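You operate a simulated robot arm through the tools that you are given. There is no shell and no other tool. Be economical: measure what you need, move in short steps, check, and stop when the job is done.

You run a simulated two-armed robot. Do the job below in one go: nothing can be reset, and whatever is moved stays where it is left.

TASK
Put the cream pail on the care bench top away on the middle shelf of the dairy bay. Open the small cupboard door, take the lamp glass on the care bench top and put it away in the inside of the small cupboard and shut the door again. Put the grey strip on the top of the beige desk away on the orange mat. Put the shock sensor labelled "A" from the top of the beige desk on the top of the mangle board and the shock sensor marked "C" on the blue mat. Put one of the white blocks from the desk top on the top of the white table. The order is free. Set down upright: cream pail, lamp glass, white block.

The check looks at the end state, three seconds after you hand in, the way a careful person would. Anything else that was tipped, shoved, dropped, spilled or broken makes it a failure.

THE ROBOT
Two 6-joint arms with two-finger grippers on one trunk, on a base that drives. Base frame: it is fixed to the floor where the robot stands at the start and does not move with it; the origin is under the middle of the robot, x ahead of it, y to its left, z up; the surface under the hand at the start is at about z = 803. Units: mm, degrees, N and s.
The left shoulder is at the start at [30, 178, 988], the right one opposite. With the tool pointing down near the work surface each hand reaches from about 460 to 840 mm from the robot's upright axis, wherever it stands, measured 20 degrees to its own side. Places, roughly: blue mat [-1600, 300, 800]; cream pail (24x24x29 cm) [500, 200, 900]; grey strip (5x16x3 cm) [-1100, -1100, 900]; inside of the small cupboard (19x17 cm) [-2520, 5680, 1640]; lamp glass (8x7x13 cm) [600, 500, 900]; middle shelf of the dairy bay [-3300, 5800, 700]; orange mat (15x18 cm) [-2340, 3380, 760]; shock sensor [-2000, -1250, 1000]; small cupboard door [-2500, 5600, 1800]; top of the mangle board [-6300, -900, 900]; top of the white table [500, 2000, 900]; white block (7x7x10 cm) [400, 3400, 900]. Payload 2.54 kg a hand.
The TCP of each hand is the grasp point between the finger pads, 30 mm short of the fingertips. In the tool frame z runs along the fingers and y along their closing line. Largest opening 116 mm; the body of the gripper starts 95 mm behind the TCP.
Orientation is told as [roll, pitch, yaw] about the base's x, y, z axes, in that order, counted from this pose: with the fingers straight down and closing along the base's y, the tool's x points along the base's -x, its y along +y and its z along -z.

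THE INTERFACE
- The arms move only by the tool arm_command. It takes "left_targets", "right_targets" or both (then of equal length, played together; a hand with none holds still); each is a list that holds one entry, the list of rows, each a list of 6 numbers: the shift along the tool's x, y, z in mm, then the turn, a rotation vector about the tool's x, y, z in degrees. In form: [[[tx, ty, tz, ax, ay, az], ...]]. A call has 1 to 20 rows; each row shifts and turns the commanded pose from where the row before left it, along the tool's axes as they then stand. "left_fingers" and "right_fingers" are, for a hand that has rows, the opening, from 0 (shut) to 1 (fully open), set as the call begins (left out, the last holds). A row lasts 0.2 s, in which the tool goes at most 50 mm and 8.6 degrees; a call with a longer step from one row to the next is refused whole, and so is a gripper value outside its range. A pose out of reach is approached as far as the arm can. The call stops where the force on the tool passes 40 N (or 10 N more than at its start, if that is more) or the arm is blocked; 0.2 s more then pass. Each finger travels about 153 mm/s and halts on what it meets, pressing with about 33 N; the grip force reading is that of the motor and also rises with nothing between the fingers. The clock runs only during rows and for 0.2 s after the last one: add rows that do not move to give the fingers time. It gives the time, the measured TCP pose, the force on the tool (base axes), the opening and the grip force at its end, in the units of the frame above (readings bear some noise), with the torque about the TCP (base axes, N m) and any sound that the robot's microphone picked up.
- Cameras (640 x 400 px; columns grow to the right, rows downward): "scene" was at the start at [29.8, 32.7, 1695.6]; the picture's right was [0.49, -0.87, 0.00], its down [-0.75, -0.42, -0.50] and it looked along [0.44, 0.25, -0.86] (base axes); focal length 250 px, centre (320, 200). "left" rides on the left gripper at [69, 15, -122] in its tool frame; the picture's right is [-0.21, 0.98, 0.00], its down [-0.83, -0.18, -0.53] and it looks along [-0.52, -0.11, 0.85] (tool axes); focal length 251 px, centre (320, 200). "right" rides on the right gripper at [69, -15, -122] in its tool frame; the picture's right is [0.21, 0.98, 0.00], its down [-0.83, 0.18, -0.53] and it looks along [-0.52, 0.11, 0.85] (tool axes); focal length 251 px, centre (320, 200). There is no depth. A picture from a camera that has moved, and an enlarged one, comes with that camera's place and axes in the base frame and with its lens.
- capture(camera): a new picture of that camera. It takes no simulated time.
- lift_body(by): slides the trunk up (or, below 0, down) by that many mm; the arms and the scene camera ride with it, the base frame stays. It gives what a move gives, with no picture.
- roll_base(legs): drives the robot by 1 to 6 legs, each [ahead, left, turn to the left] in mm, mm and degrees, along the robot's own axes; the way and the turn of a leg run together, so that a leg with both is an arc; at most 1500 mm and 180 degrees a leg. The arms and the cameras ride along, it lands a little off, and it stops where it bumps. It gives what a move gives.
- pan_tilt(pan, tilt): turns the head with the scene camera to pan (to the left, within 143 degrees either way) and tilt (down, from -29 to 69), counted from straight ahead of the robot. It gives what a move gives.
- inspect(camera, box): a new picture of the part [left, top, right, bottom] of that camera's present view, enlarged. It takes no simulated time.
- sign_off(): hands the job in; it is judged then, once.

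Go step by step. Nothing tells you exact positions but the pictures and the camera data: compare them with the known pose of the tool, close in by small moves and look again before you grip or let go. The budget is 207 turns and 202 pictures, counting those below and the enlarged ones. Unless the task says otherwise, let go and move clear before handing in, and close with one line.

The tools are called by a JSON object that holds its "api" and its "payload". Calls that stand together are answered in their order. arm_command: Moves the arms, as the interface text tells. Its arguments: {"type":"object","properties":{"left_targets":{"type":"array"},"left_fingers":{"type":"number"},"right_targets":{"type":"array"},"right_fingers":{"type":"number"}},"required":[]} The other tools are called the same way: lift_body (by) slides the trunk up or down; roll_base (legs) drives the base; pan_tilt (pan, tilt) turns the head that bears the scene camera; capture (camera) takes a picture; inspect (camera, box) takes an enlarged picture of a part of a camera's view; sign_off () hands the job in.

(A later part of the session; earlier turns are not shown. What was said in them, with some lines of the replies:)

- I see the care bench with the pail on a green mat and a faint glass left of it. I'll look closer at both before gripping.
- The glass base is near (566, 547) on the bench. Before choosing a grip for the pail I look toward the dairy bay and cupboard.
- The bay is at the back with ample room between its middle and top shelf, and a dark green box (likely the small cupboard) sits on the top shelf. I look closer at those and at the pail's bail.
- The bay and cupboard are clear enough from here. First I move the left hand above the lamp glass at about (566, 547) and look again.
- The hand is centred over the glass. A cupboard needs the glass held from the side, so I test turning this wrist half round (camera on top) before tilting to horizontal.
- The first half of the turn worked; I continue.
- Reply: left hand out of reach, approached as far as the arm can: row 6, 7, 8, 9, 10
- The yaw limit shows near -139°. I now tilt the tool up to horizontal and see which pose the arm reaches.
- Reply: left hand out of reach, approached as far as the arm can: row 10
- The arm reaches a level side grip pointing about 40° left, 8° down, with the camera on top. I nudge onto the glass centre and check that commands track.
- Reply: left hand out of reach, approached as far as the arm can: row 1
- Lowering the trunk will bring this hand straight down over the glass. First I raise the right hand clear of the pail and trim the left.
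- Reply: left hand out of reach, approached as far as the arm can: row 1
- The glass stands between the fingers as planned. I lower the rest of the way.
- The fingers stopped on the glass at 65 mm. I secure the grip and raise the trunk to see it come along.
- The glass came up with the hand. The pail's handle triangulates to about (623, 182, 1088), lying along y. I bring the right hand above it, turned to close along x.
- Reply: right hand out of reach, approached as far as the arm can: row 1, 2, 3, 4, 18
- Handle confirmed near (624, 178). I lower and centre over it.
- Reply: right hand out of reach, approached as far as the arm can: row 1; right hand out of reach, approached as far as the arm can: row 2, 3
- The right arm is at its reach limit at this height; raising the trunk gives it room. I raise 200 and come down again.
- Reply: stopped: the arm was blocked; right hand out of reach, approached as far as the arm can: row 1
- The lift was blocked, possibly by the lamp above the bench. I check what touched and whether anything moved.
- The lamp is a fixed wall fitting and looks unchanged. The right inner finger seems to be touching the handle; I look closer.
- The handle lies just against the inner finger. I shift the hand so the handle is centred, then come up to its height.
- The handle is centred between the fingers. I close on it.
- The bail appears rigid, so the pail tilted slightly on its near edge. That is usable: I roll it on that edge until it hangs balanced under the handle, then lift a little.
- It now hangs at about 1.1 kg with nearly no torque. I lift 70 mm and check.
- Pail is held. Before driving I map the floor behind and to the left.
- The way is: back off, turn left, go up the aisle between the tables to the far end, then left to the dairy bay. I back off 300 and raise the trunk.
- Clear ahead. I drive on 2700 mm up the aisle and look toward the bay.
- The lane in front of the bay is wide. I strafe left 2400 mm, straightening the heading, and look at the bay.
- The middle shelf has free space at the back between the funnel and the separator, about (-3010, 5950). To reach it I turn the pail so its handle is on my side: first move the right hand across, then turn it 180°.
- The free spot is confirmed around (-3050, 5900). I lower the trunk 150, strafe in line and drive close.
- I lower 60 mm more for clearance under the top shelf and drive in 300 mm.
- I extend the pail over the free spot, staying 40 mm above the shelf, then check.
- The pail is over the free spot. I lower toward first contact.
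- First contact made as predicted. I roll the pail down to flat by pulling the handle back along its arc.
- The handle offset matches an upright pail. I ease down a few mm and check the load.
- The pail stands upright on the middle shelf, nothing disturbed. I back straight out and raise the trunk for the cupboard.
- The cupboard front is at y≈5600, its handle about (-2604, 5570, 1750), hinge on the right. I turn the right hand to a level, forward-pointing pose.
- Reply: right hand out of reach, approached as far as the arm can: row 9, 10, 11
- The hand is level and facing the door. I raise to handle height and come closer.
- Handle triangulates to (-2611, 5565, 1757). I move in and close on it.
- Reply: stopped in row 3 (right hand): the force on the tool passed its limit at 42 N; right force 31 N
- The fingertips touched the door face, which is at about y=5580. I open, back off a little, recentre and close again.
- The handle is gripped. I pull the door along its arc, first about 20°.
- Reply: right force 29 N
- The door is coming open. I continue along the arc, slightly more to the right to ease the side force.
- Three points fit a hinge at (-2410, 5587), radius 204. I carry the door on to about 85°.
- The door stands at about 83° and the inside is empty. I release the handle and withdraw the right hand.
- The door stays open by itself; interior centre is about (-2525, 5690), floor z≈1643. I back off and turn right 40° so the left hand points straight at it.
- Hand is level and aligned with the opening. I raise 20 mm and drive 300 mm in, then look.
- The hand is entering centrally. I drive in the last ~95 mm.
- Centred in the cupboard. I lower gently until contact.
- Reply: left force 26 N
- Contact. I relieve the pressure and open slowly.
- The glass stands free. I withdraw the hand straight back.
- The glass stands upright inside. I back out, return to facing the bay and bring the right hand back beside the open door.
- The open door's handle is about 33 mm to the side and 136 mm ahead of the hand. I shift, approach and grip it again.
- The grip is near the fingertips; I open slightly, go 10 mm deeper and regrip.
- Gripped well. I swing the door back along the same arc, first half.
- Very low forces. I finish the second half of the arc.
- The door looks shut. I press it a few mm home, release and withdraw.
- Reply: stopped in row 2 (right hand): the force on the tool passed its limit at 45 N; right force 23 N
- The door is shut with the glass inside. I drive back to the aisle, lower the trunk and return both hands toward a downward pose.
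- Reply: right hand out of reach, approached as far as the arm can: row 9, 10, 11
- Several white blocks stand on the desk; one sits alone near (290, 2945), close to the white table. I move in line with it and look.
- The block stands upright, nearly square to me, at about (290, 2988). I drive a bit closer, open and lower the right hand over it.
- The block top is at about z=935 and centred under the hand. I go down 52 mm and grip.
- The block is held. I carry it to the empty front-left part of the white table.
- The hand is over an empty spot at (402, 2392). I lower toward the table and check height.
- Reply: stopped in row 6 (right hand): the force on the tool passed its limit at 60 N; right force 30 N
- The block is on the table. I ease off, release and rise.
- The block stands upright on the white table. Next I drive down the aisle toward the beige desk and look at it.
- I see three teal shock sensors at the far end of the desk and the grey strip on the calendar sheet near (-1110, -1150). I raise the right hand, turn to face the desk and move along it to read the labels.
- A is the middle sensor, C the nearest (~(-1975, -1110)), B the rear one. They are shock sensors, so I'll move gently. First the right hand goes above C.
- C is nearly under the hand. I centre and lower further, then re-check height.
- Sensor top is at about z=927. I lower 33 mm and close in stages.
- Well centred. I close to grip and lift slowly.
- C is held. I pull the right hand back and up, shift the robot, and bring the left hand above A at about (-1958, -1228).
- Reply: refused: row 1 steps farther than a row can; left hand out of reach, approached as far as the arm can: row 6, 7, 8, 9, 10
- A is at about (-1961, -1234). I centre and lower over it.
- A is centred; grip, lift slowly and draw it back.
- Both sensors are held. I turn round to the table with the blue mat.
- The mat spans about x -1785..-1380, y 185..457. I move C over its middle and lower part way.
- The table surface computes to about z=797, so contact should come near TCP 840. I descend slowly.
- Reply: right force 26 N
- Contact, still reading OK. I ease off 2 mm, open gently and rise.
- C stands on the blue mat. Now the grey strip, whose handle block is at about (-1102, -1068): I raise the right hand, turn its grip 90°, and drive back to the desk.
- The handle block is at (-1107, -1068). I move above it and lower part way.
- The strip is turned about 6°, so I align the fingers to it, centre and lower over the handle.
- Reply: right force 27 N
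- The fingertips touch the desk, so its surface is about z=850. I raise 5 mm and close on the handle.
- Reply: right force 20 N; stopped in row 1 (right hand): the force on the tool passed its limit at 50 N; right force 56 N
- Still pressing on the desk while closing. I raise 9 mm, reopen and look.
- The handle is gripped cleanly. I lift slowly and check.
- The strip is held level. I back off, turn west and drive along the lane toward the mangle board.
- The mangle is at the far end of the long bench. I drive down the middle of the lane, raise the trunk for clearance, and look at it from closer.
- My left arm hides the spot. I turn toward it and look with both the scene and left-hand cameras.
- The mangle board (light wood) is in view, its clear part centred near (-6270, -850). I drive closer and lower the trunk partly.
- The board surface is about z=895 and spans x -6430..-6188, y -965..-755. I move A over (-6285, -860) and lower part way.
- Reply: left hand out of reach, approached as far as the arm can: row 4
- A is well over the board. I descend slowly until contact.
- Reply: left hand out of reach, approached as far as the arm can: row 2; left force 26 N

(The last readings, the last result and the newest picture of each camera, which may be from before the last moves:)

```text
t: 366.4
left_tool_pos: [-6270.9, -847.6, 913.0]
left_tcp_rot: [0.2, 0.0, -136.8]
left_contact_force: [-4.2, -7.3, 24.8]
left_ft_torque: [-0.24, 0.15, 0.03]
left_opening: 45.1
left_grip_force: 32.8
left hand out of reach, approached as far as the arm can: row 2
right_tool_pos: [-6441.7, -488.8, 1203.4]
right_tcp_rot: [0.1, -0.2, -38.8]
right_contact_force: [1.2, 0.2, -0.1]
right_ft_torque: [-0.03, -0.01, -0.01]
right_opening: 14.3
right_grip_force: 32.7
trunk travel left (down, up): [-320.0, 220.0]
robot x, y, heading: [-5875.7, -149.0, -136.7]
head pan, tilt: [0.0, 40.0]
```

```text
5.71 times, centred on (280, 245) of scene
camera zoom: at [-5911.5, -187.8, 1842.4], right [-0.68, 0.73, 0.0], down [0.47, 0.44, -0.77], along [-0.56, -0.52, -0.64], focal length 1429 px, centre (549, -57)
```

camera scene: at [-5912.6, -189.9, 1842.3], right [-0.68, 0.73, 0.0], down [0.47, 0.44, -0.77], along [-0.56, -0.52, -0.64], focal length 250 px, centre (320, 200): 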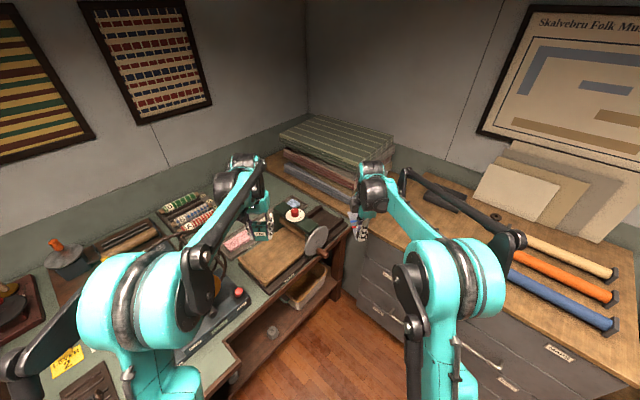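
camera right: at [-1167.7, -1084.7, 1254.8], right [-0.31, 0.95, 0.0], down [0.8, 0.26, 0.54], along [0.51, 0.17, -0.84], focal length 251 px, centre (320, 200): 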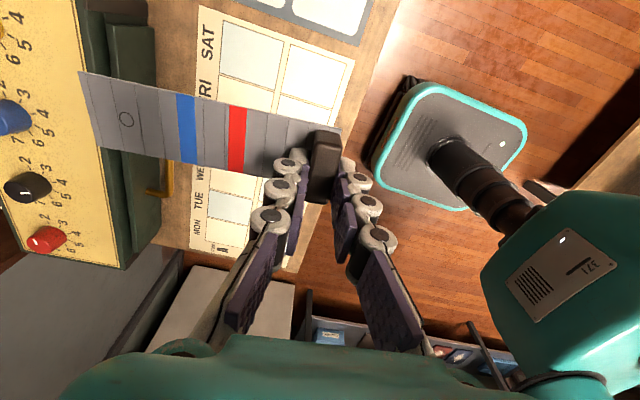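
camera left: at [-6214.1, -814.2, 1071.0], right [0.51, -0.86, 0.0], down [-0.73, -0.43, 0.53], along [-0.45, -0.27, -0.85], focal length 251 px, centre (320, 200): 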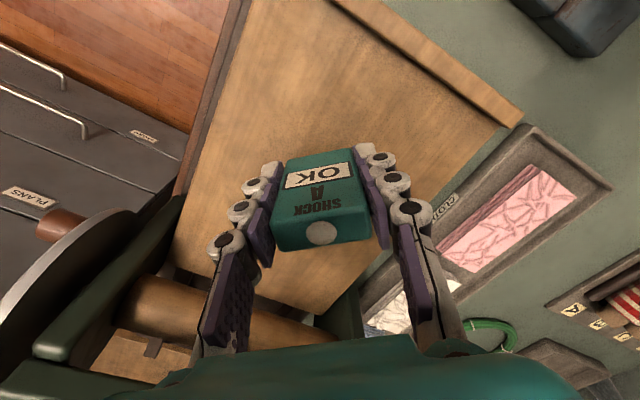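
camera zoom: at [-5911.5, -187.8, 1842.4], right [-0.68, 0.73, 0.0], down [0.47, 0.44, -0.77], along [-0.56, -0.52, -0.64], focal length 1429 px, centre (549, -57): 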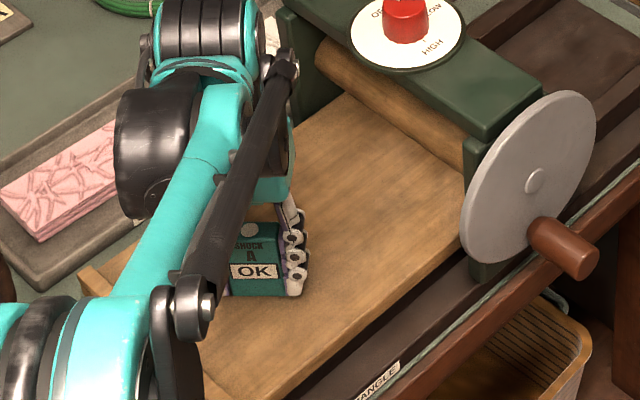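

A is on the board and still reads OK. I ease off, open and rise.

{"api": "arm_command", "payload": {"left_targets": [[[0, 0, -2, 0, 0, 0], [0, 0, 0, 0, 0, 0]]]}}

{"api": "arm_command", "payload": {"left_targets": [[[0, 0, 0, 0, 0, 0], [0, 0, 0, 0, 0, 0]]], "left_fingers": 0.52}}

{"api": "arm_command", "payload": {"left_targets": [[[0, 0, -10, 0, 0, 0], [0, 0, -20, 0, 0, 0], [0, 0, -35, 0, 0, 0], [0, 0, -40, 0, 0, 0], [0, 0, -40, 0, 0, 0], [0, 0, -40, 0, 0, 0], [10, 0, -40, 0, 0, 0], [30, 0, -40, 0, 0, 0]]]}}

{"api": "capture", "payload": {"camera": "left"}}

```text
t: 367.1
left_tool_pos: [-6272.8, -848.5, 913.6]
left_tcp_rot: [0.2, 0.3, -136.8]
left_contact_force: [1.9, 0.3, 5.7]
left_ft_torque: [-0.04, -0.09, 0.02]
left_opening: 44.9
left_grip_force: 33.0
right_tool_pos: [-6443.0, -490.0, 1202.0]
right_tcp_rot: [0.1, -0.1, -38.8]
right_contact_force: [-0.1, 1.1, 0.1]
right_ft_torque: [0.02, 0.02, -0.04]
right_opening: 14.4
right_grip_force: 32.8
trunk travel left (down, up): [-320.0, 220.0]
robot x, y, heading: [-5873.8, -155.1, -137.0]
head pan, tilt: [0.0, 40.0]
```

```text
t: 367.6
left_tool_pos: [-6272.2, -848.2, 913.7]
left_tcp_rot: [0.1, 0.2, -136.8]
left_contact_force: [-0.3, -0.6, -0.8]
left_ft_torque: [0.0, 0.04, 0.03]
left_opening: 60.4
left_grip_force: 0.1
right_tool_pos: [-6442.9, -490.1, 1201.7]
right_tcp_rot: [0.1, -0.2, -38.8]
right_contact_force: [0.4, 0.2, -0.2]
right_ft_torque: [0.02, 0.03, 0.0]
right_opening: 14.9
right_grip_force: 33.0
trunk travel left (down, up): [-320.0, 220.0]
robot x, y, heading: [-5875.1, -147.9, -137.0]
head pan, tilt: [0.0, 40.0]
```

```text
t: 369.4
left_tool_pos: [-6241.7, -818.6, 1179.5]
left_tcp_rot: [0.2, 0.1, -136.9]
left_contact_force: [-0.1, -0.6, 1.4]
left_ft_torque: [-0.04, 0.03, 0.0]
left_opening: 60.3
left_grip_force: 0.1
right_tool_pos: [-6440.9, -489.1, 1204.4]
right_tcp_rot: [0.1, -0.1, -38.8]
right_contact_force: [0.6, 0.9, 0.6]
right_ft_torque: [0.0, 0.02, 0.0]
right_opening: 14.7
right_grip_force: 32.6
trunk travel left (down, up): [-320.0, 220.0]
robot x, y, heading: [-5873.5, -151.4, -137.1]
head pan, tilt: [0.0, 40.0]
```

```text
29 pictures are left
camera left: at [-6181.0, -782.2, 1299.9], right [0.51, -0.86, 0.0], down [-0.73, -0.43, 0.53], along [-0.46, -0.27, -0.85], focal length 251 px, centre (320, 200)
```

left: 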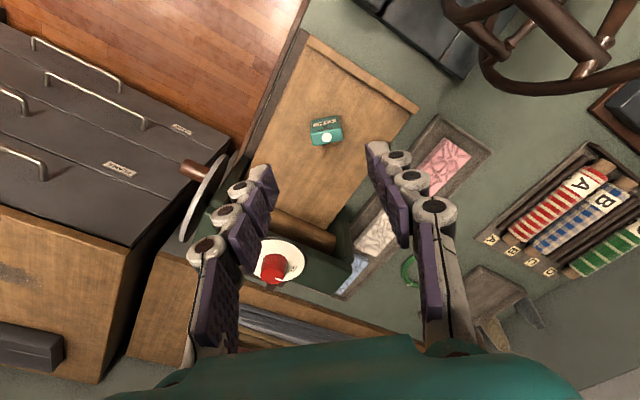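

A stands on the mangle board. Now I retrace the way with the strip toward the orange mat.

{"api": "roll_base", "payload": {"legs": [[-247, -60, 0], [0, 0, -43], [-1500, 0, 0], [-800, 0, 0], [0, 370, 0]]}}

{"api": "roll_base", "payload": {"legs": [[-1500, 0, 0], [-1500, 0, 0]]}}

```text
t: 386.2
left_tool_pos: [-4141.6, -535.8, 1177.4]
left_tcp_rot: [0.2, 0.1, -179.4]
left_contact_force: [-0.6, 0.2, -0.2]
left_ft_torque: [0.03, 0.0, 0.01]
left_opening: 60.4
left_grip_force: 0.1
right_tool_pos: [-4065.9, -158.1, 1203.4]
right_tcp_rot: [0.1, -0.1, -81.4]
right_contact_force: [-1.0, -0.5, -0.4]
right_ft_torque: [-0.02, -0.02, -0.01]
right_opening: 14.6
right_grip_force: 32.9
trunk travel left (down, up): [-320.0, 220.0]
robot x, y, heading: [-3415.7, -291.9, -179.3]
head pan, tilt: [0.0, 40.0]
```

```text
t: 400.6
left_tool_pos: [-1141.5, -512.9, 1176.6]
left_tcp_rot: [0.0, 0.2, 179.1]
left_contact_force: [0.3, 0.2, -0.4]
left_ft_torque: [0.01, 0.01, -0.01]
left_opening: 60.2
left_grip_force: 0.0
right_tool_pos: [-1056.3, -136.5, 1202.1]
right_tcp_rot: [0.1, -0.3, -82.8]
right_contact_force: [0.5, -0.6, -0.9]
right_ft_torque: [-0.01, -0.01, -0.02]
right_opening: 14.9
right_grip_force: 32.7
trunk travel left (down, up): [-320.0, 220.0]
robot x, y, heading: [-411.2, -291.0, 179.2]
head pan, tilt: [0.0, 40.0]
```

{"api": "roll_base", "payload": {"legs": [[0, -900, 0.8], [0, -870, 0]]}}

{"api": "pan_tilt", "payload": {"pan": -20, "tilt": 25}}

{"api": "capture", "payload": {"camera": "scene"}}

```text
t: 409.6
left_tool_pos: [-1111.2, 1271.0, 1176.9]
left_tcp_rot: [0.1, 0.2, 178.7]
left_contact_force: [-0.6, -0.5, 0.0]
left_ft_torque: [0.02, -0.02, 0.0]
left_opening: 60.2
left_grip_force: 0.0
right_tool_pos: [-1023.9, 1646.9, 1202.1]
right_tcp_rot: [0.2, -0.2, -83.5]
right_contact_force: [-0.5, 0.7, -1.1]
right_ft_torque: [-0.01, -0.01, 0.05]
right_opening: 14.7
right_grip_force: 33.3
trunk travel left (down, up): [-320.0, 220.0]
robot x, y, heading: [-380.2, 1489.9, 178.5]
head pan, tilt: [0.0, 40.0]
```

```text
t: 410.4
left_tool_pos: [-1112.6, 1270.7, 1177.3]
left_tcp_rot: [0.2, 0.3, 178.7]
left_contact_force: [-0.4, 0.0, 0.8]
left_ft_torque: [0.02, -0.05, 0.02]
left_opening: 60.5
left_grip_force: 0.1
right_tool_pos: [-1022.5, 1646.8, 1202.7]
right_tcp_rot: [0.1, 0.0, -83.3]
right_contact_force: [-0.4, 0.3, 0.1]
right_ft_torque: [0.01, -0.02, -0.01]
right_opening: 14.7
right_grip_force: 32.7
trunk travel left (down, up): [-320.0, 220.0]
robot x, y, heading: [-379.4, 1488.6, 178.4]
head pan, tilt: [-20.0, 25.0]
```

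```text
28 pictures are left
camera scene: at [-434.7, 1521.2, 1865.4], right [0.36, 0.93, 0.0], down [0.39, -0.15, -0.91], along [-0.84, 0.33, -0.42], focal length 250 px, centre (320, 200)
```

scene: 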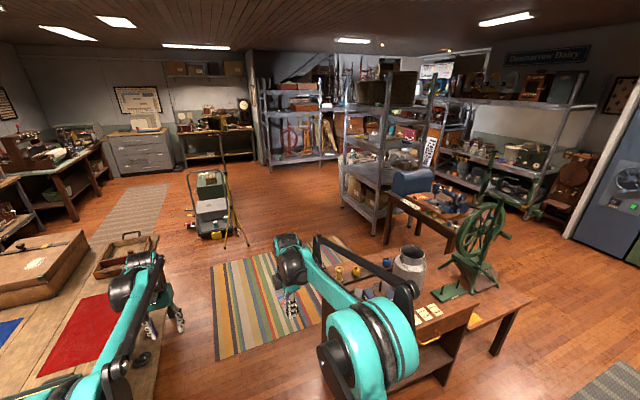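

{"api": "inspect", "payload": {"camera": "scene", "box": [370, 160, 490, 250]}}

```text
4.44 times, centred on (430, 205) of scene
camera zoom: at [-434.7, 1521.2, 1865.4], right [0.36, 0.93, 0.0], down [0.39, -0.15, -0.91], along [-0.84, 0.33, -0.42], focal length 1111 px, centre (-169, 178)
```

zoom: 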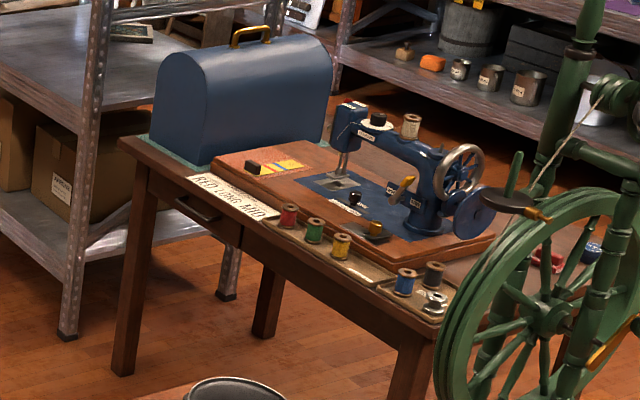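

The orange mat lies on the sewing-machine base, near the table's south side. I drive west across the rug, turn north and look closely.

{"api": "roll_base", "payload": {"legs": [[1300, 0, 0], [300, 0, 0], [0, 0, -88.4]]}}

{"api": "pan_tilt", "payload": {"pan": 10, "tilt": 25}}

{"api": "inspect", "payload": {"camera": "scene", "box": [220, 150, 460, 300]}}

```text
t: 422.3
left_tool_pos: [-2190.7, 2244.5, 1177.4]
left_tcp_rot: [0.1, 0.1, 90.6]
left_contact_force: [0.0, 0.3, -0.1]
left_ft_torque: [0.02, -0.03, 0.02]
left_opening: 60.4
left_grip_force: 0.0
right_tool_pos: [-1811.0, 2167.9, 1203.1]
right_tcp_rot: [0.1, -0.1, -171.5]
right_contact_force: [0.0, 0.4, -0.5]
right_ft_torque: [-0.01, -0.04, -0.01]
right_opening: 14.7
right_grip_force: 33.1
trunk travel left (down, up): [-320.0, 220.0]
robot x, y, heading: [-1947.3, 1518.1, 90.7]
head pan, tilt: [-20.0, 25.0]
```

```text
t: 423.2
left_tool_pos: [-2189.3, 2243.6, 1177.6]
left_tcp_rot: [0.1, 0.2, 90.7]
left_contact_force: [-0.2, -0.4, 0.4]
left_ft_torque: [0.0, -0.01, -0.01]
left_opening: 60.4
left_grip_force: 0.0
right_tool_pos: [-1811.5, 2168.0, 1202.6]
right_tcp_rot: [0.1, -0.2, -171.6]
right_contact_force: [0.2, 0.4, -0.7]
right_ft_torque: [-0.02, 0.02, -0.01]
right_opening: 14.8
right_grip_force: 33.6
trunk travel left (down, up): [-320.0, 220.0]
robot x, y, heading: [-1948.0, 1516.8, 90.6]
head pan, tilt: [10.0, 25.0]
```

```text
2.67 times, centred on (340, 225) of scene
camera zoom: at [-1964.2, 1580.9, 1865.5], right [0.98, 0.18, 0.0], down [0.08, -0.42, -0.91], along [-0.17, 0.89, -0.42], focal length 667 px, centre (267, 133)
```

zoom: 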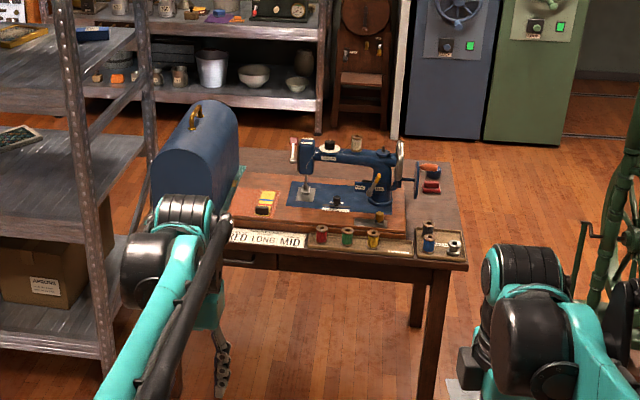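

{"api": "inspect", "payload": {"camera": "scene", "box": [295, 210, 355, 250]}}

```text
10.00 times, centred on (325, 230) of scene
camera zoom: at [-1964.2, 1580.9, 1865.5], right [0.98, 0.18, 0.0], down [0.08, -0.42, -0.91], along [-0.17, 0.89, -0.42], focal length 2500 px, centre (270, -100)
```

zoom: 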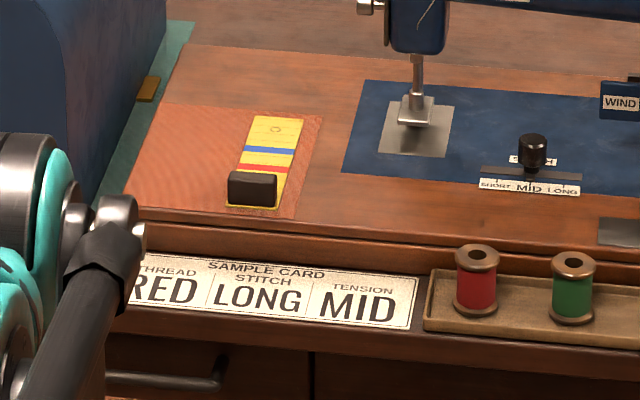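

The orange mat already carries a yellow strip on its right half; the grey strip goes on its free left half, centred near (-2373, 3380), handle toward me. I tuck the left hand back, straighten the strip and drive up.

{"api": "arm_command", "payload": {"left_targets": [[[42, 0, -15, 0, 0, 0], [42, 0, -15, 0, 0, 0], [42, 0, -15, 0, 0, 0], [42, 0, -15, 0, 0, 0], [42, 0, -15, 0, 0, 0], [40, 0, -15, 0, 0, 0]]], "right_targets": [[[0, 0, 0, 0, 0, 4], [0, 0, 0, 0, 0, 4.4], [0, 15, 0, 0, 0, 0], [15, 15, 0, 0, 0, 0], [-30, 0, 0, 0, 0, 0], [-30, 0, 0, 0, 0, 0]]]}}

{"api": "roll_base", "payload": {"legs": [[600, 440, -0.6], [480, 0, 0]]}}

{"api": "pan_tilt", "payload": {"pan": 0, "tilt": 45}}

{"api": "capture", "payload": {"camera": "scene"}}

{"api": "capture", "payload": {"camera": "right"}}

```text
t: 424.6
left_tool_pos: [-2189.6, 1991.9, 1269.3]
left_tcp_rot: [0.1, 0.1, 90.7]
left_contact_force: [0.8, -0.3, 0.0]
left_ft_torque: [0.03, 0.0, -0.01]
left_opening: 60.4
left_grip_force: 0.0
right_tool_pos: [-1858.4, 2136.4, 1202.1]
right_tcp_rot: [0.0, -0.1, -179.9]
right_contact_force: [-1.2, -0.7, 0.2]
right_ft_torque: [0.04, 0.01, 0.0]
right_opening: 14.7
right_grip_force: 32.8
trunk travel left (down, up): [-320.0, 220.0]
robot x, y, heading: [-1947.5, 1517.9, 90.5]
head pan, tilt: [10.0, 25.0]
```

```text
t: 431.1
left_tool_pos: [-2640.9, 3066.4, 1267.9]
left_tcp_rot: [0.1, 0.1, 90.8]
left_contact_force: [-0.7, 0.4, 0.2]
left_ft_torque: [-0.01, -0.01, 0.01]
left_opening: 60.6
left_grip_force: 0.0
right_tool_pos: [-2308.6, 3211.7, 1200.1]
right_tcp_rot: [0.2, -0.1, -179.8]
right_contact_force: [-0.3, -0.6, 0.0]
right_ft_torque: [-0.04, -0.02, 0.03]
right_opening: 14.8
right_grip_force: 33.6
trunk travel left (down, up): [-320.0, 220.0]
robot x, y, heading: [-2399.9, 2592.7, 90.8]
head pan, tilt: [10.0, 25.0]
```

```text
t: 431.9
left_tool_pos: [-2640.0, 3067.2, 1268.4]
left_tcp_rot: [0.1, 0.2, 90.8]
left_contact_force: [-0.2, -0.2, 0.4]
left_ft_torque: [-0.01, 0.01, 0.01]
left_opening: 60.3
left_grip_force: 0.1
right_tool_pos: [-2308.7, 3211.6, 1200.5]
right_tcp_rot: [0.1, 0.0, -179.7]
right_contact_force: [-0.4, 0.5, -0.9]
right_ft_torque: [-0.01, 0.01, 0.02]
right_opening: 14.5
right_grip_force: 33.2
trunk travel left (down, up): [-320.0, 220.0]
robot x, y, heading: [-2395.3, 2593.2, 91.0]
head pan, tilt: [0.0, 45.0]
```

```text
24 pictures are left
camera scene: at [-2398.1, 2643.7, 1835.0], right [1.0, 0.01, 0.0], down [0.01, -0.71, -0.71], along [-0.01, 0.71, -0.71], focal length 250 px, centre (320, 200)
```

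scene: 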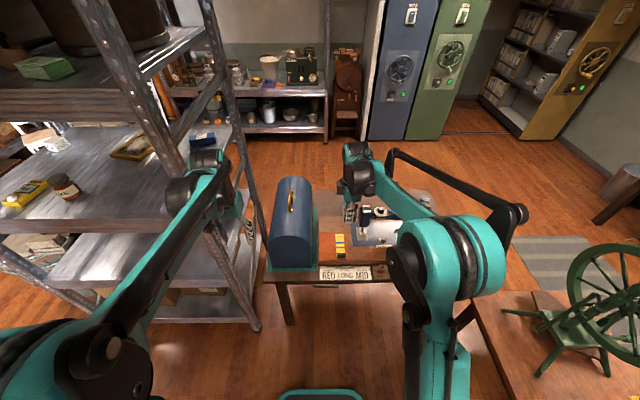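

```text
23 pictures are left
camera right: at [-2240.3, 3227.5, 1323.7], right [0.22, -0.98, 0.0], down [-0.82, -0.18, 0.54], along [-0.52, -0.12, -0.84], focal length 251 px, centre (320, 200)
```

right: 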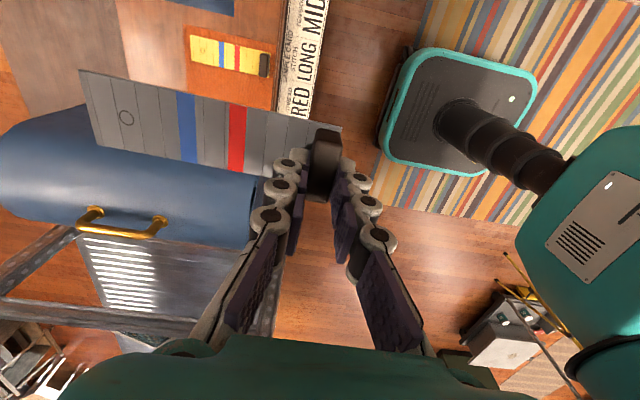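

The blue case's side is at x≈-2460, leaving room. I move the strip over the free left half and lower part way.

{"api": "arm_command", "payload": {"right_targets": [[[-21, -33, 0, 0, 0, 0], [-21, -33, 0, 0, 0, 0], [-22, -34, 0, 0, 0, 0], [0, 0, 45, 0, 0, 0], [0, 0, 45, 0, 0, 0], [0, 0, 45, 0, 0, 0], [0, 0, 45, 0, 0, 0], [0, 0, 45, 0, 0, 0], [0, 0, 45, 0, 0, 0], [0, 0, 0, 0, 0, 0]]]}}

{"api": "capture", "payload": {"camera": "right"}}

{"api": "inspect", "payload": {"camera": "scene", "box": [270, 170, 410, 290]}}

```text
t: 434.1
left_tool_pos: [-2641.0, 3065.0, 1268.7]
left_tcp_rot: [0.1, 0.2, 90.7]
left_contact_force: [0.4, 0.3, 0.5]
left_ft_torque: [0.0, 0.0, -0.03]
left_opening: 60.3
left_grip_force: 0.1
right_tool_pos: [-2373.8, 3309.0, 929.6]
right_tcp_rot: [0.1, -0.1, -179.7]
right_contact_force: [0.2, -0.3, 0.5]
right_ft_torque: [0.0, -0.02, 0.01]
right_opening: 14.6
right_grip_force: 32.9
trunk travel left (down, up): [-320.0, 220.0]
robot x, y, heading: [-2398.9, 2596.0, 90.7]
head pan, tilt: [0.0, 45.0]
```

```text
22 pictures are left
camera right: at [-2305.2, 3326.3, 1052.8], right [0.22, -0.98, 0.0], down [-0.82, -0.18, 0.54], along [-0.52, -0.12, -0.84], focal length 251 px, centre (320, 200)
```

right: 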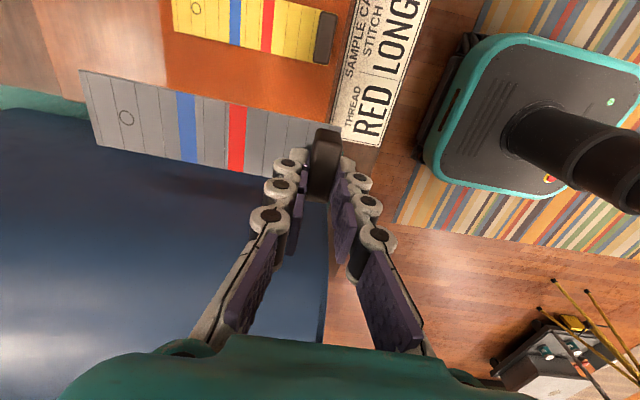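

```text
3.33 times, centred on (340, 230) of scene
camera zoom: at [-2398.1, 2643.3, 1835.0], right [1.0, 0.01, 0.0], down [0.01, -0.71, -0.71], along [-0.01, 0.71, -0.71], focal length 833 px, centre (253, 100)
```

zoom: 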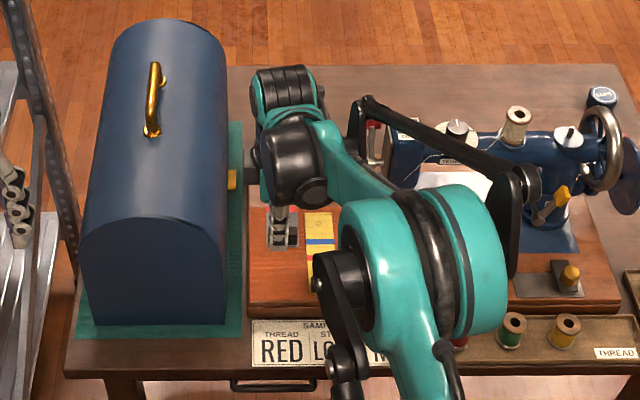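

Aligned beside the yellow strip, with a clear gap. I shift 8 mm forward and lower toward the mat.

{"api": "arm_command", "payload": {"right_targets": [[[0, -8, 20, 0, 0, 0], [0, 0, 25, 0, 0, 0], [0, 0, 20, 0, 0, 0], [0, 0, 10, 0, 0, 0], [0, 0, 5, 0, 0, 0], [0, 0, 0, 0, 0, 0]]]}}

{"api": "capture", "payload": {"camera": "right"}}

```text
t: 435.5
left_tool_pos: [-2640.6, 3066.3, 1268.9]
left_tcp_rot: [0.1, 0.1, 90.7]
left_contact_force: [0.2, -0.8, 0.9]
left_ft_torque: [0.0, 0.0, -0.03]
left_opening: 60.2
left_grip_force: 0.1
right_tool_pos: [-2373.5, 3309.7, 856.8]
right_tcp_rot: [0.1, 0.0, -179.7]
right_contact_force: [0.3, -0.1, 0.0]
right_ft_torque: [-0.02, -0.03, 0.02]
right_opening: 14.6
right_grip_force: 33.2
right hand out of reach, approached as far as the arm can: row 4
trunk travel left (down, up): [-320.0, 220.0]
robot x, y, heading: [-2396.8, 2593.3, 90.6]
head pan, tilt: [0.0, 45.0]
```

```text
20 pictures are left
camera right: at [-2304.1, 3326.2, 978.9], right [0.22, -0.98, 0.0], down [-0.82, -0.19, 0.54], along [-0.52, -0.12, -0.84], focal length 251 px, centre (320, 200)
```

right: 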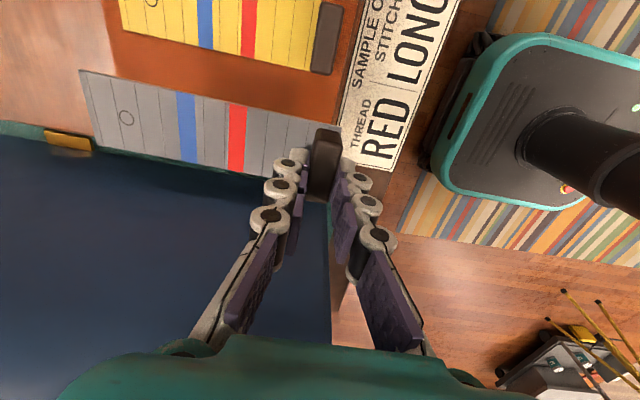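

The arm is at its reach limit here, so I nudge the base forward 9 mm and lower with the trunk instead.

{"api": "roll_base", "payload": {"legs": [[10, 0, 0]]}}

{"api": "lift_body", "payload": {"by": -30}}

{"api": "lift_body", "payload": {"by": -6}}

{"api": "capture", "payload": {"camera": "right"}}

```text
t: 436.3
left_tool_pos: [-2640.2, 3076.1, 1268.3]
left_tcp_rot: [0.1, 0.1, 90.7]
left_contact_force: [0.9, -0.6, 0.4]
left_ft_torque: [0.02, -0.02, 0.02]
left_opening: 60.3
left_grip_force: 0.1
right_tool_pos: [-2372.7, 3318.9, 857.3]
right_tcp_rot: [0.0, -0.3, -179.8]
right_contact_force: [0.1, -0.8, -1.0]
right_ft_torque: [0.02, 0.0, 0.01]
right_opening: 14.5
right_grip_force: 33.2
trunk travel left (down, up): [-320.0, 220.0]
robot x, y, heading: [-2399.7, 2601.8, 90.5]
head pan, tilt: [0.0, 45.0]
```

```text
t: 437.0
left_tool_pos: [-2641.2, 3076.9, 1238.7]
left_tcp_rot: [0.0, 0.2, 90.8]
left_contact_force: [-0.6, -0.5, -1.0]
left_ft_torque: [0.03, 0.02, 0.01]
left_opening: 60.4
left_grip_force: 0.1
right_tool_pos: [-2373.2, 3319.2, 826.8]
right_tcp_rot: [0.1, -0.2, -179.7]
right_contact_force: [-1.1, -0.4, 0.2]
right_ft_torque: [0.0, -0.03, -0.02]
right_opening: 14.8
right_grip_force: 32.8
trunk travel left (down, up): [-290.0, 250.0]
robot x, y, heading: [-2398.8, 2603.4, 90.5]
head pan, tilt: [0.0, 45.0]
```

```text
t: 437.6
left_tool_pos: [-2641.0, 3077.1, 1232.4]
left_tcp_rot: [0.1, 0.2, 90.8]
left_contact_force: [-0.7, 0.3, 0.2]
left_ft_torque: [0.01, -0.02, -0.01]
left_opening: 60.3
left_grip_force: 0.0
right_tool_pos: [-2372.7, 3319.2, 820.8]
right_tcp_rot: [0.1, -0.2, -179.7]
right_contact_force: [-0.5, -1.2, 0.1]
right_ft_torque: [0.0, 0.01, 0.01]
right_opening: 14.6
right_grip_force: 33.0
trunk travel left (down, up): [-284.0, 256.0]
robot x, y, heading: [-2396.5, 2605.0, 90.7]
head pan, tilt: [0.0, 45.0]
```

```text
19 pictures are left
camera right: at [-2304.2, 3335.9, 943.3], right [0.22, -0.98, 0.0], down [-0.82, -0.19, 0.54], along [-0.52, -0.12, -0.84], focal length 251 px, centre (320, 200)
```

right: 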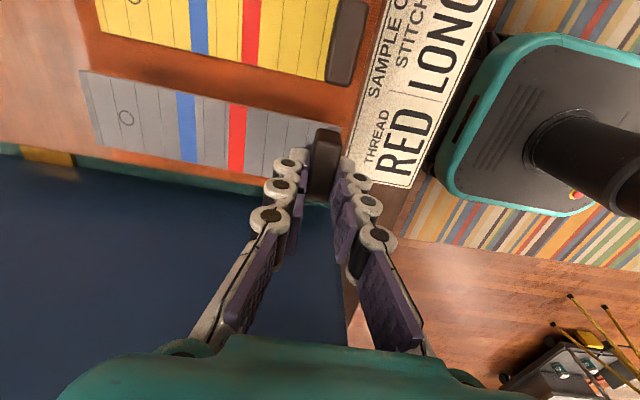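

{"api": "lift_body", "payload": {"by": -5}}

{"api": "lift_body", "payload": {"by": -4}}

{"api": "lift_body", "payload": {"by": -4}}

```text
t: 438.1
left_tool_pos: [-2641.3, 3077.4, 1227.2]
left_tcp_rot: [0.2, 0.2, 90.7]
left_contact_force: [0.6, -0.4, 0.5]
left_ft_torque: [0.03, -0.01, 0.01]
left_opening: 60.5
left_grip_force: 0.1
right_tool_pos: [-2372.3, 3319.6, 815.5]
right_tcp_rot: [0.1, -0.1, -179.7]
right_contact_force: [1.0, -0.6, -0.2]
right_ft_torque: [-0.04, 0.01, 0.0]
right_opening: 14.7
right_grip_force: 33.1
trunk travel left (down, up): [-279.0, 261.0]
robot x, y, heading: [-2395.2, 2601.6, 90.6]
head pan, tilt: [0.0, 45.0]
```

```text
t: 438.6
left_tool_pos: [-2640.2, 3076.7, 1222.4]
left_tcp_rot: [0.0, 0.1, 90.9]
left_contact_force: [-0.3, 1.2, 0.2]
left_ft_torque: [-0.01, 0.0, 0.01]
left_opening: 60.2
left_grip_force: 0.1
right_tool_pos: [-2374.3, 3319.5, 812.7]
right_tcp_rot: [0.1, -0.2, -179.7]
right_contact_force: [-0.4, 0.3, 0.5]
right_ft_torque: [-0.02, -0.04, 0.01]
right_opening: 14.4
right_grip_force: 33.1
trunk travel left (down, up): [-275.0, 265.0]
robot x, y, heading: [-2396.1, 2598.7, 90.6]
head pan, tilt: [0.0, 45.0]
```

```text
t: 439.2
left_tool_pos: [-2639.8, 3076.7, 1219.1]
left_tcp_rot: [0.0, 0.2, 90.8]
left_contact_force: [-0.1, -0.4, -0.3]
left_ft_torque: [-0.02, -0.04, 0.02]
left_opening: 60.4
left_grip_force: 0.0
right_tool_pos: [-2372.9, 3319.5, 807.8]
right_tcp_rot: [0.0, -0.1, -179.7]
right_contact_force: [-1.0, 1.3, -0.8]
right_ft_torque: [-0.01, -0.01, 0.02]
right_opening: 14.7
right_grip_force: 32.5
trunk travel left (down, up): [-271.0, 269.0]
robot x, y, heading: [-2396.8, 2602.1, 90.6]
head pan, tilt: [0.0, 45.0]
```

{"api": "lift_body", "payload": {"by": -4}}

{"api": "lift_body", "payload": {"by": -4}}

{"api": "lift_body", "payload": {"by": -3}}

{"api": "capture", "payload": {"camera": "right"}}

```text
t: 439.7
left_tool_pos: [-2640.8, 3075.9, 1215.5]
left_tcp_rot: [0.1, 0.2, 90.8]
left_contact_force: [0.2, -0.4, 0.2]
left_ft_torque: [-0.01, -0.02, 0.0]
left_opening: 60.2
left_grip_force: 0.1
right_tool_pos: [-2374.2, 3319.7, 804.7]
right_tcp_rot: [0.1, -0.1, -179.6]
right_contact_force: [-0.8, -0.1, -0.1]
right_ft_torque: [-0.01, -0.01, 0.0]
right_opening: 14.7
right_grip_force: 33.5
trunk travel left (down, up): [-267.0, 273.0]
robot x, y, heading: [-2399.0, 2606.6, 90.9]
head pan, tilt: [0.0, 45.0]
```

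```text
t: 440.2
left_tool_pos: [-2641.1, 3077.4, 1211.9]
left_tcp_rot: [0.1, 0.2, 90.8]
left_contact_force: [-0.1, 0.0, 0.0]
left_ft_torque: [0.01, -0.01, -0.01]
left_opening: 60.2
left_grip_force: 0.1
right_tool_pos: [-2372.4, 3319.8, 799.3]
right_tcp_rot: [0.1, 0.0, -179.7]
right_contact_force: [-0.2, -0.8, -0.4]
right_ft_torque: [-0.08, 0.01, -0.02]
right_opening: 14.9
right_grip_force: 33.2
trunk travel left (down, up): [-263.0, 277.0]
robot x, y, heading: [-2398.5, 2602.3, 90.7]
head pan, tilt: [0.0, 45.0]
```

```text
t: 440.8
left_tool_pos: [-2640.7, 3076.5, 1208.2]
left_tcp_rot: [0.1, 0.2, 90.9]
left_contact_force: [0.2, -0.3, 0.5]
left_ft_torque: [-0.01, 0.02, 0.01]
left_opening: 60.4
left_grip_force: 0.1
right_tool_pos: [-2373.4, 3320.1, 796.3]
right_tcp_rot: [0.0, -0.1, -179.6]
right_contact_force: [-0.3, 0.8, -0.6]
right_ft_torque: [-0.01, -0.02, -0.01]
right_opening: 14.7
right_grip_force: 32.8
trunk travel left (down, up): [-260.0, 280.0]
robot x, y, heading: [-2397.7, 2602.4, 90.8]
head pan, tilt: [0.0, 45.0]
```

```text
18 pictures are left
camera right: at [-2304.2, 3336.0, 919.1], right [0.22, -0.98, 0.0], down [-0.82, -0.19, 0.54], along [-0.52, -0.12, -0.84], focal length 251 px, centre (320, 200)
```

right: 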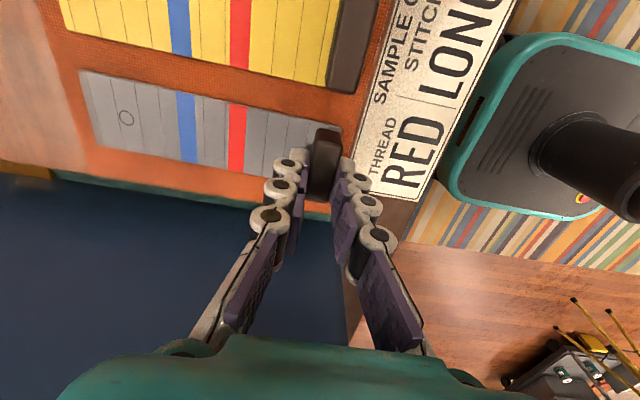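

{"api": "lift_body", "payload": {"by": -4}}

{"api": "lift_body", "payload": {"by": -4}}

{"api": "lift_body", "payload": {"by": -4}}

```text
t: 441.3
left_tool_pos: [-2641.4, 3075.8, 1205.3]
left_tcp_rot: [0.1, 0.2, 90.7]
left_contact_force: [1.0, -0.4, -0.2]
left_ft_torque: [-0.02, 0.01, 0.05]
left_opening: 60.5
left_grip_force: 0.0
right_tool_pos: [-2373.2, 3318.5, 793.6]
right_tcp_rot: [0.0, 0.0, -179.7]
right_contact_force: [-0.1, 3.5, 19.6]
right_ft_torque: [0.14, -0.14, 0.02]
right_opening: 14.7
right_grip_force: 33.3
trunk travel left (down, up): [-256.0, 284.0]
robot x, y, heading: [-2395.6, 2601.3, 90.5]
head pan, tilt: [0.0, 45.0]
```

```text
t: 441.8
left_tool_pos: [-2640.8, 3075.2, 1201.0]
left_tcp_rot: [0.1, 0.1, 90.8]
left_contact_force: [0.0, -0.6, 0.6]
left_ft_torque: [-0.02, 0.01, 0.01]
left_opening: 60.3
left_grip_force: 0.1
right_tool_pos: [-2373.3, 3318.6, 790.8]
right_tcp_rot: [-0.1, -0.1, -179.6]
right_contact_force: [0.0, -5.8, 18.3]
right_ft_torque: [-0.23, -0.04, -0.02]
right_opening: 14.4
right_grip_force: 33.1
trunk travel left (down, up): [-252.0, 288.0]
robot x, y, heading: [-2399.1, 2603.1, 90.4]
head pan, tilt: [0.0, 45.0]
stopped: the force on the tool passed its limit at 45 N (the readings are from after the stop); the commanded pose is now the measured one
```

```text
t: 442.2
left_tool_pos: [-2641.1, 3075.5, 1198.1]
left_tcp_rot: [0.1, 0.1, 90.7]
left_contact_force: [-0.3, 0.2, -0.7]
left_ft_torque: [0.0, 0.0, 0.06]
left_opening: 60.3
left_grip_force: 0.1
right_tool_pos: [-2372.9, 3319.4, 790.7]
right_tcp_rot: [-0.1, -0.1, -179.6]
right_contact_force: [1.1, -8.7, 23.0]
right_ft_torque: [-0.27, -0.02, 0.0]
right_opening: 14.6
right_grip_force: 33.0
trunk travel left (down, up): [-250.0, 290.0]
robot x, y, heading: [-2404.0, 2602.6, 90.6]
head pan, tilt: [0.0, 45.0]
stopped: the force on the tool passed its limit at 45 N (the readings are from after the stop); the commanded pose is now the measured one
```

The strip is on the mat. I relieve the pressure and check before letting go.

{"api": "arm_command", "payload": {"right_targets": [[[0, 0, -2.5, 0, 0, 0], [0, 0, 0, 0, 0, 0]]]}}

{"api": "capture", "payload": {"camera": "right"}}

```text
t: 442.8
left_tool_pos: [-2639.8, 3075.5, 1197.8]
left_tcp_rot: [0.1, 0.2, 90.7]
left_contact_force: [-0.5, -0.4, -0.8]
left_ft_torque: [0.01, 0.02, 0.04]
left_opening: 60.5
left_grip_force: 0.2
right_tool_pos: [-2372.9, 3320.5, 792.0]
right_tcp_rot: [-0.2, -0.3, -179.6]
right_contact_force: [-1.0, -2.3, 7.0]
right_ft_torque: [0.0, 0.03, 0.0]
right_opening: 14.3
right_grip_force: 32.8
trunk travel left (down, up): [-250.0, 290.0]
robot x, y, heading: [-2399.1, 2603.5, 90.8]
head pan, tilt: [0.0, 45.0]
```

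```text
17 pictures are left
camera right: at [-2304.2, 3337.1, 914.4], right [0.22, -0.98, 0.0], down [-0.82, -0.19, 0.54], along [-0.52, -0.12, -0.84], focal length 251 px, centre (320, 200)
```

right: 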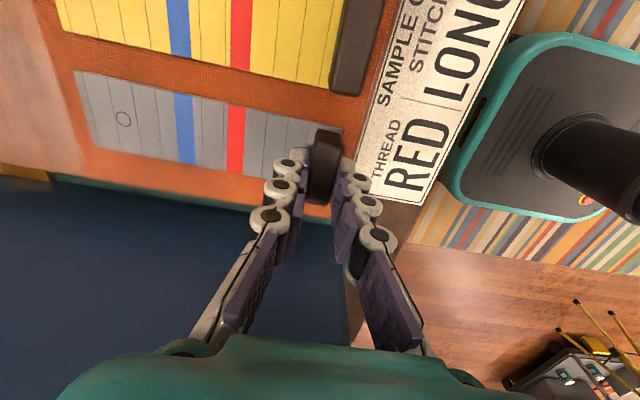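

{"api": "arm_command", "payload": {"right_targets": [[[0, 0, 0, 0, 0, 0], [0, 0, 0, 0, 0, 0]]], "right_fingers": 0.3}}

{"api": "lift_body", "payload": {"by": 200}}

{"api": "capture", "payload": {"camera": "right"}}

```text
t: 443.4
left_tool_pos: [-2640.9, 3077.2, 1197.3]
left_tcp_rot: [0.0, 0.3, 90.8]
left_contact_force: [0.2, 0.0, -0.2]
left_ft_torque: [0.03, -0.02, 0.01]
left_opening: 60.3
left_grip_force: 0.1
right_tool_pos: [-2372.2, 3321.5, 791.1]
right_tcp_rot: [0.0, -0.1, -179.7]
right_contact_force: [0.3, -0.5, 2.4]
right_ft_torque: [0.03, 0.03, -0.03]
right_opening: 35.6
right_grip_force: 0.0
trunk travel left (down, up): [-250.0, 290.0]
robot x, y, heading: [-2399.3, 2602.1, 90.7]
head pan, tilt: [0.0, 45.0]
```

```text
t: 445.6
left_tool_pos: [-2641.1, 3077.3, 1397.7]
left_tcp_rot: [0.1, 0.2, 90.8]
left_contact_force: [-0.2, 0.2, -0.1]
left_ft_torque: [0.02, 0.0, -0.02]
left_opening: 60.3
left_grip_force: 0.0
right_tool_pos: [-2373.6, 3321.4, 992.1]
right_tcp_rot: [-0.2, -0.1, -179.7]
right_contact_force: [0.0, 0.9, 0.8]
right_ft_torque: [0.0, 0.0, -0.03]
right_opening: 34.8
right_grip_force: 0.0
trunk travel left (down, up): [-450.0, 90.0]
robot x, y, heading: [-2400.3, 2602.7, 90.5]
head pan, tilt: [0.0, 45.0]
```

```text
16 pictures are left
camera right: at [-2304.0, 3337.8, 1113.7], right [0.22, -0.98, 0.0], down [-0.82, -0.19, 0.54], along [-0.52, -0.12, -0.84], focal length 251 px, centre (320, 200)
```

right: 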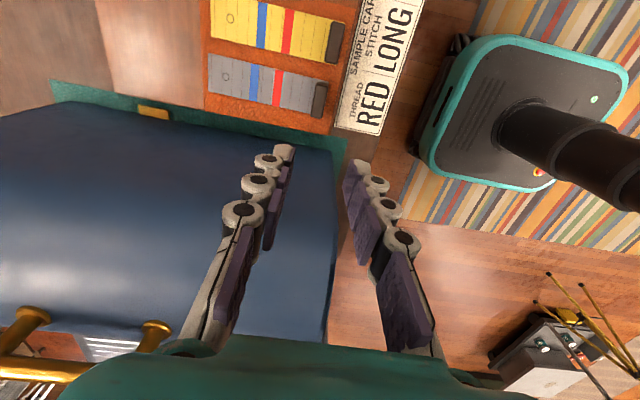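

The grey strip lies on the orange mat. I back clear and take a last look at the bay and the cupboard.

{"api": "roll_base", "payload": {"legs": [[-500, 0, 0]]}}

{"api": "pan_tilt", "payload": {"pan": 5, "tilt": 10}}

{"api": "inspect", "payload": {"camera": "scene", "box": [220, 150, 420, 280]}}

{"api": "inspect", "payload": {"camera": "right", "box": [180, 0, 460, 180]}}

```text
t: 448.5
left_tool_pos: [-2634.6, 2577.7, 1397.5]
left_tcp_rot: [0.1, 0.2, 90.7]
left_contact_force: [-0.1, -0.5, 0.4]
left_ft_torque: [0.02, 0.0, 0.02]
left_opening: 60.2
left_grip_force: 0.1
right_tool_pos: [-2365.9, 2821.8, 991.8]
right_tcp_rot: [-0.1, -0.2, -179.8]
right_contact_force: [-0.4, -0.3, -1.1]
right_ft_torque: [0.0, 0.04, -0.01]
right_opening: 34.7
right_grip_force: 0.1
trunk travel left (down, up): [-450.0, 90.0]
robot x, y, heading: [-2390.9, 2104.9, 90.6]
head pan, tilt: [0.0, 45.0]
```

```text
t: 449.5
left_tool_pos: [-2632.9, 2577.1, 1397.7]
left_tcp_rot: [0.1, 0.2, 90.6]
left_contact_force: [0.2, -0.4, -0.1]
left_ft_torque: [-0.01, -0.01, 0.01]
left_opening: 60.1
left_grip_force: 0.1
right_tool_pos: [-2364.9, 2821.0, 991.2]
right_tcp_rot: [-0.1, -0.1, -179.8]
right_contact_force: [1.0, -0.3, 0.8]
right_ft_torque: [0.06, 0.0, 0.01]
right_opening: 34.8
right_grip_force: 0.0
trunk travel left (down, up): [-450.0, 90.0]
robot x, y, heading: [-2394.9, 2101.6, 90.8]
head pan, tilt: [5.0, 10.0]
```

```text
3.08 times, centred on (320, 215) of scene
camera zoom: at [-2400.4, 2165.5, 2019.3], right [1.0, 0.1, 0.0], down [0.02, -0.17, -0.98], along [-0.1, 0.98, -0.17], focal length 769 px, centre (320, 154)
```

zoom: 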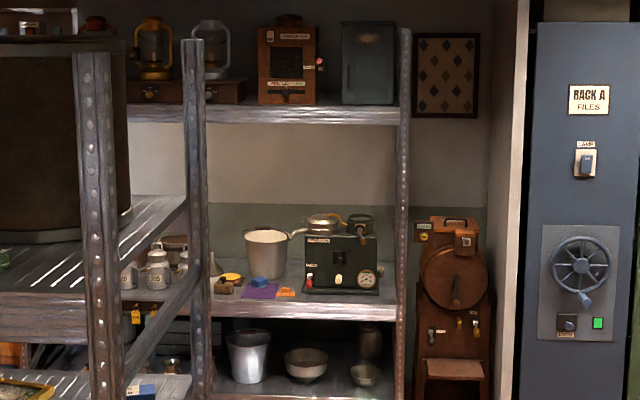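

```text
2.22 times, centred on (320, 90) of right
camera zoom: at [-2296.7, 2837.5, 1113.8], right [0.22, -0.98, 0.0], down [-0.82, -0.19, 0.54], along [-0.52, -0.12, -0.84], focal length 559 px, centre (320, 444)
```

zoom: 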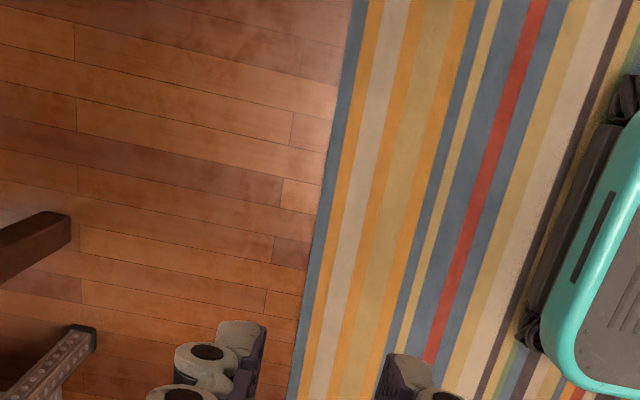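

The pail stands upright on the middle shelf and the cupboard door is shut. All the other items are placed and both hands are empty and clear, so I hand in.

{"api": "sign_off", "payload": {}}

```text
The job is handed in.
```

The whole list is done and handed in: pail, lamp glass (door shut again), grey strip, sensors A and C, and one white block are all in their places. My last view showed the pail upright and the door shut. I last saw the other items as I set each one down, and they looked right then.
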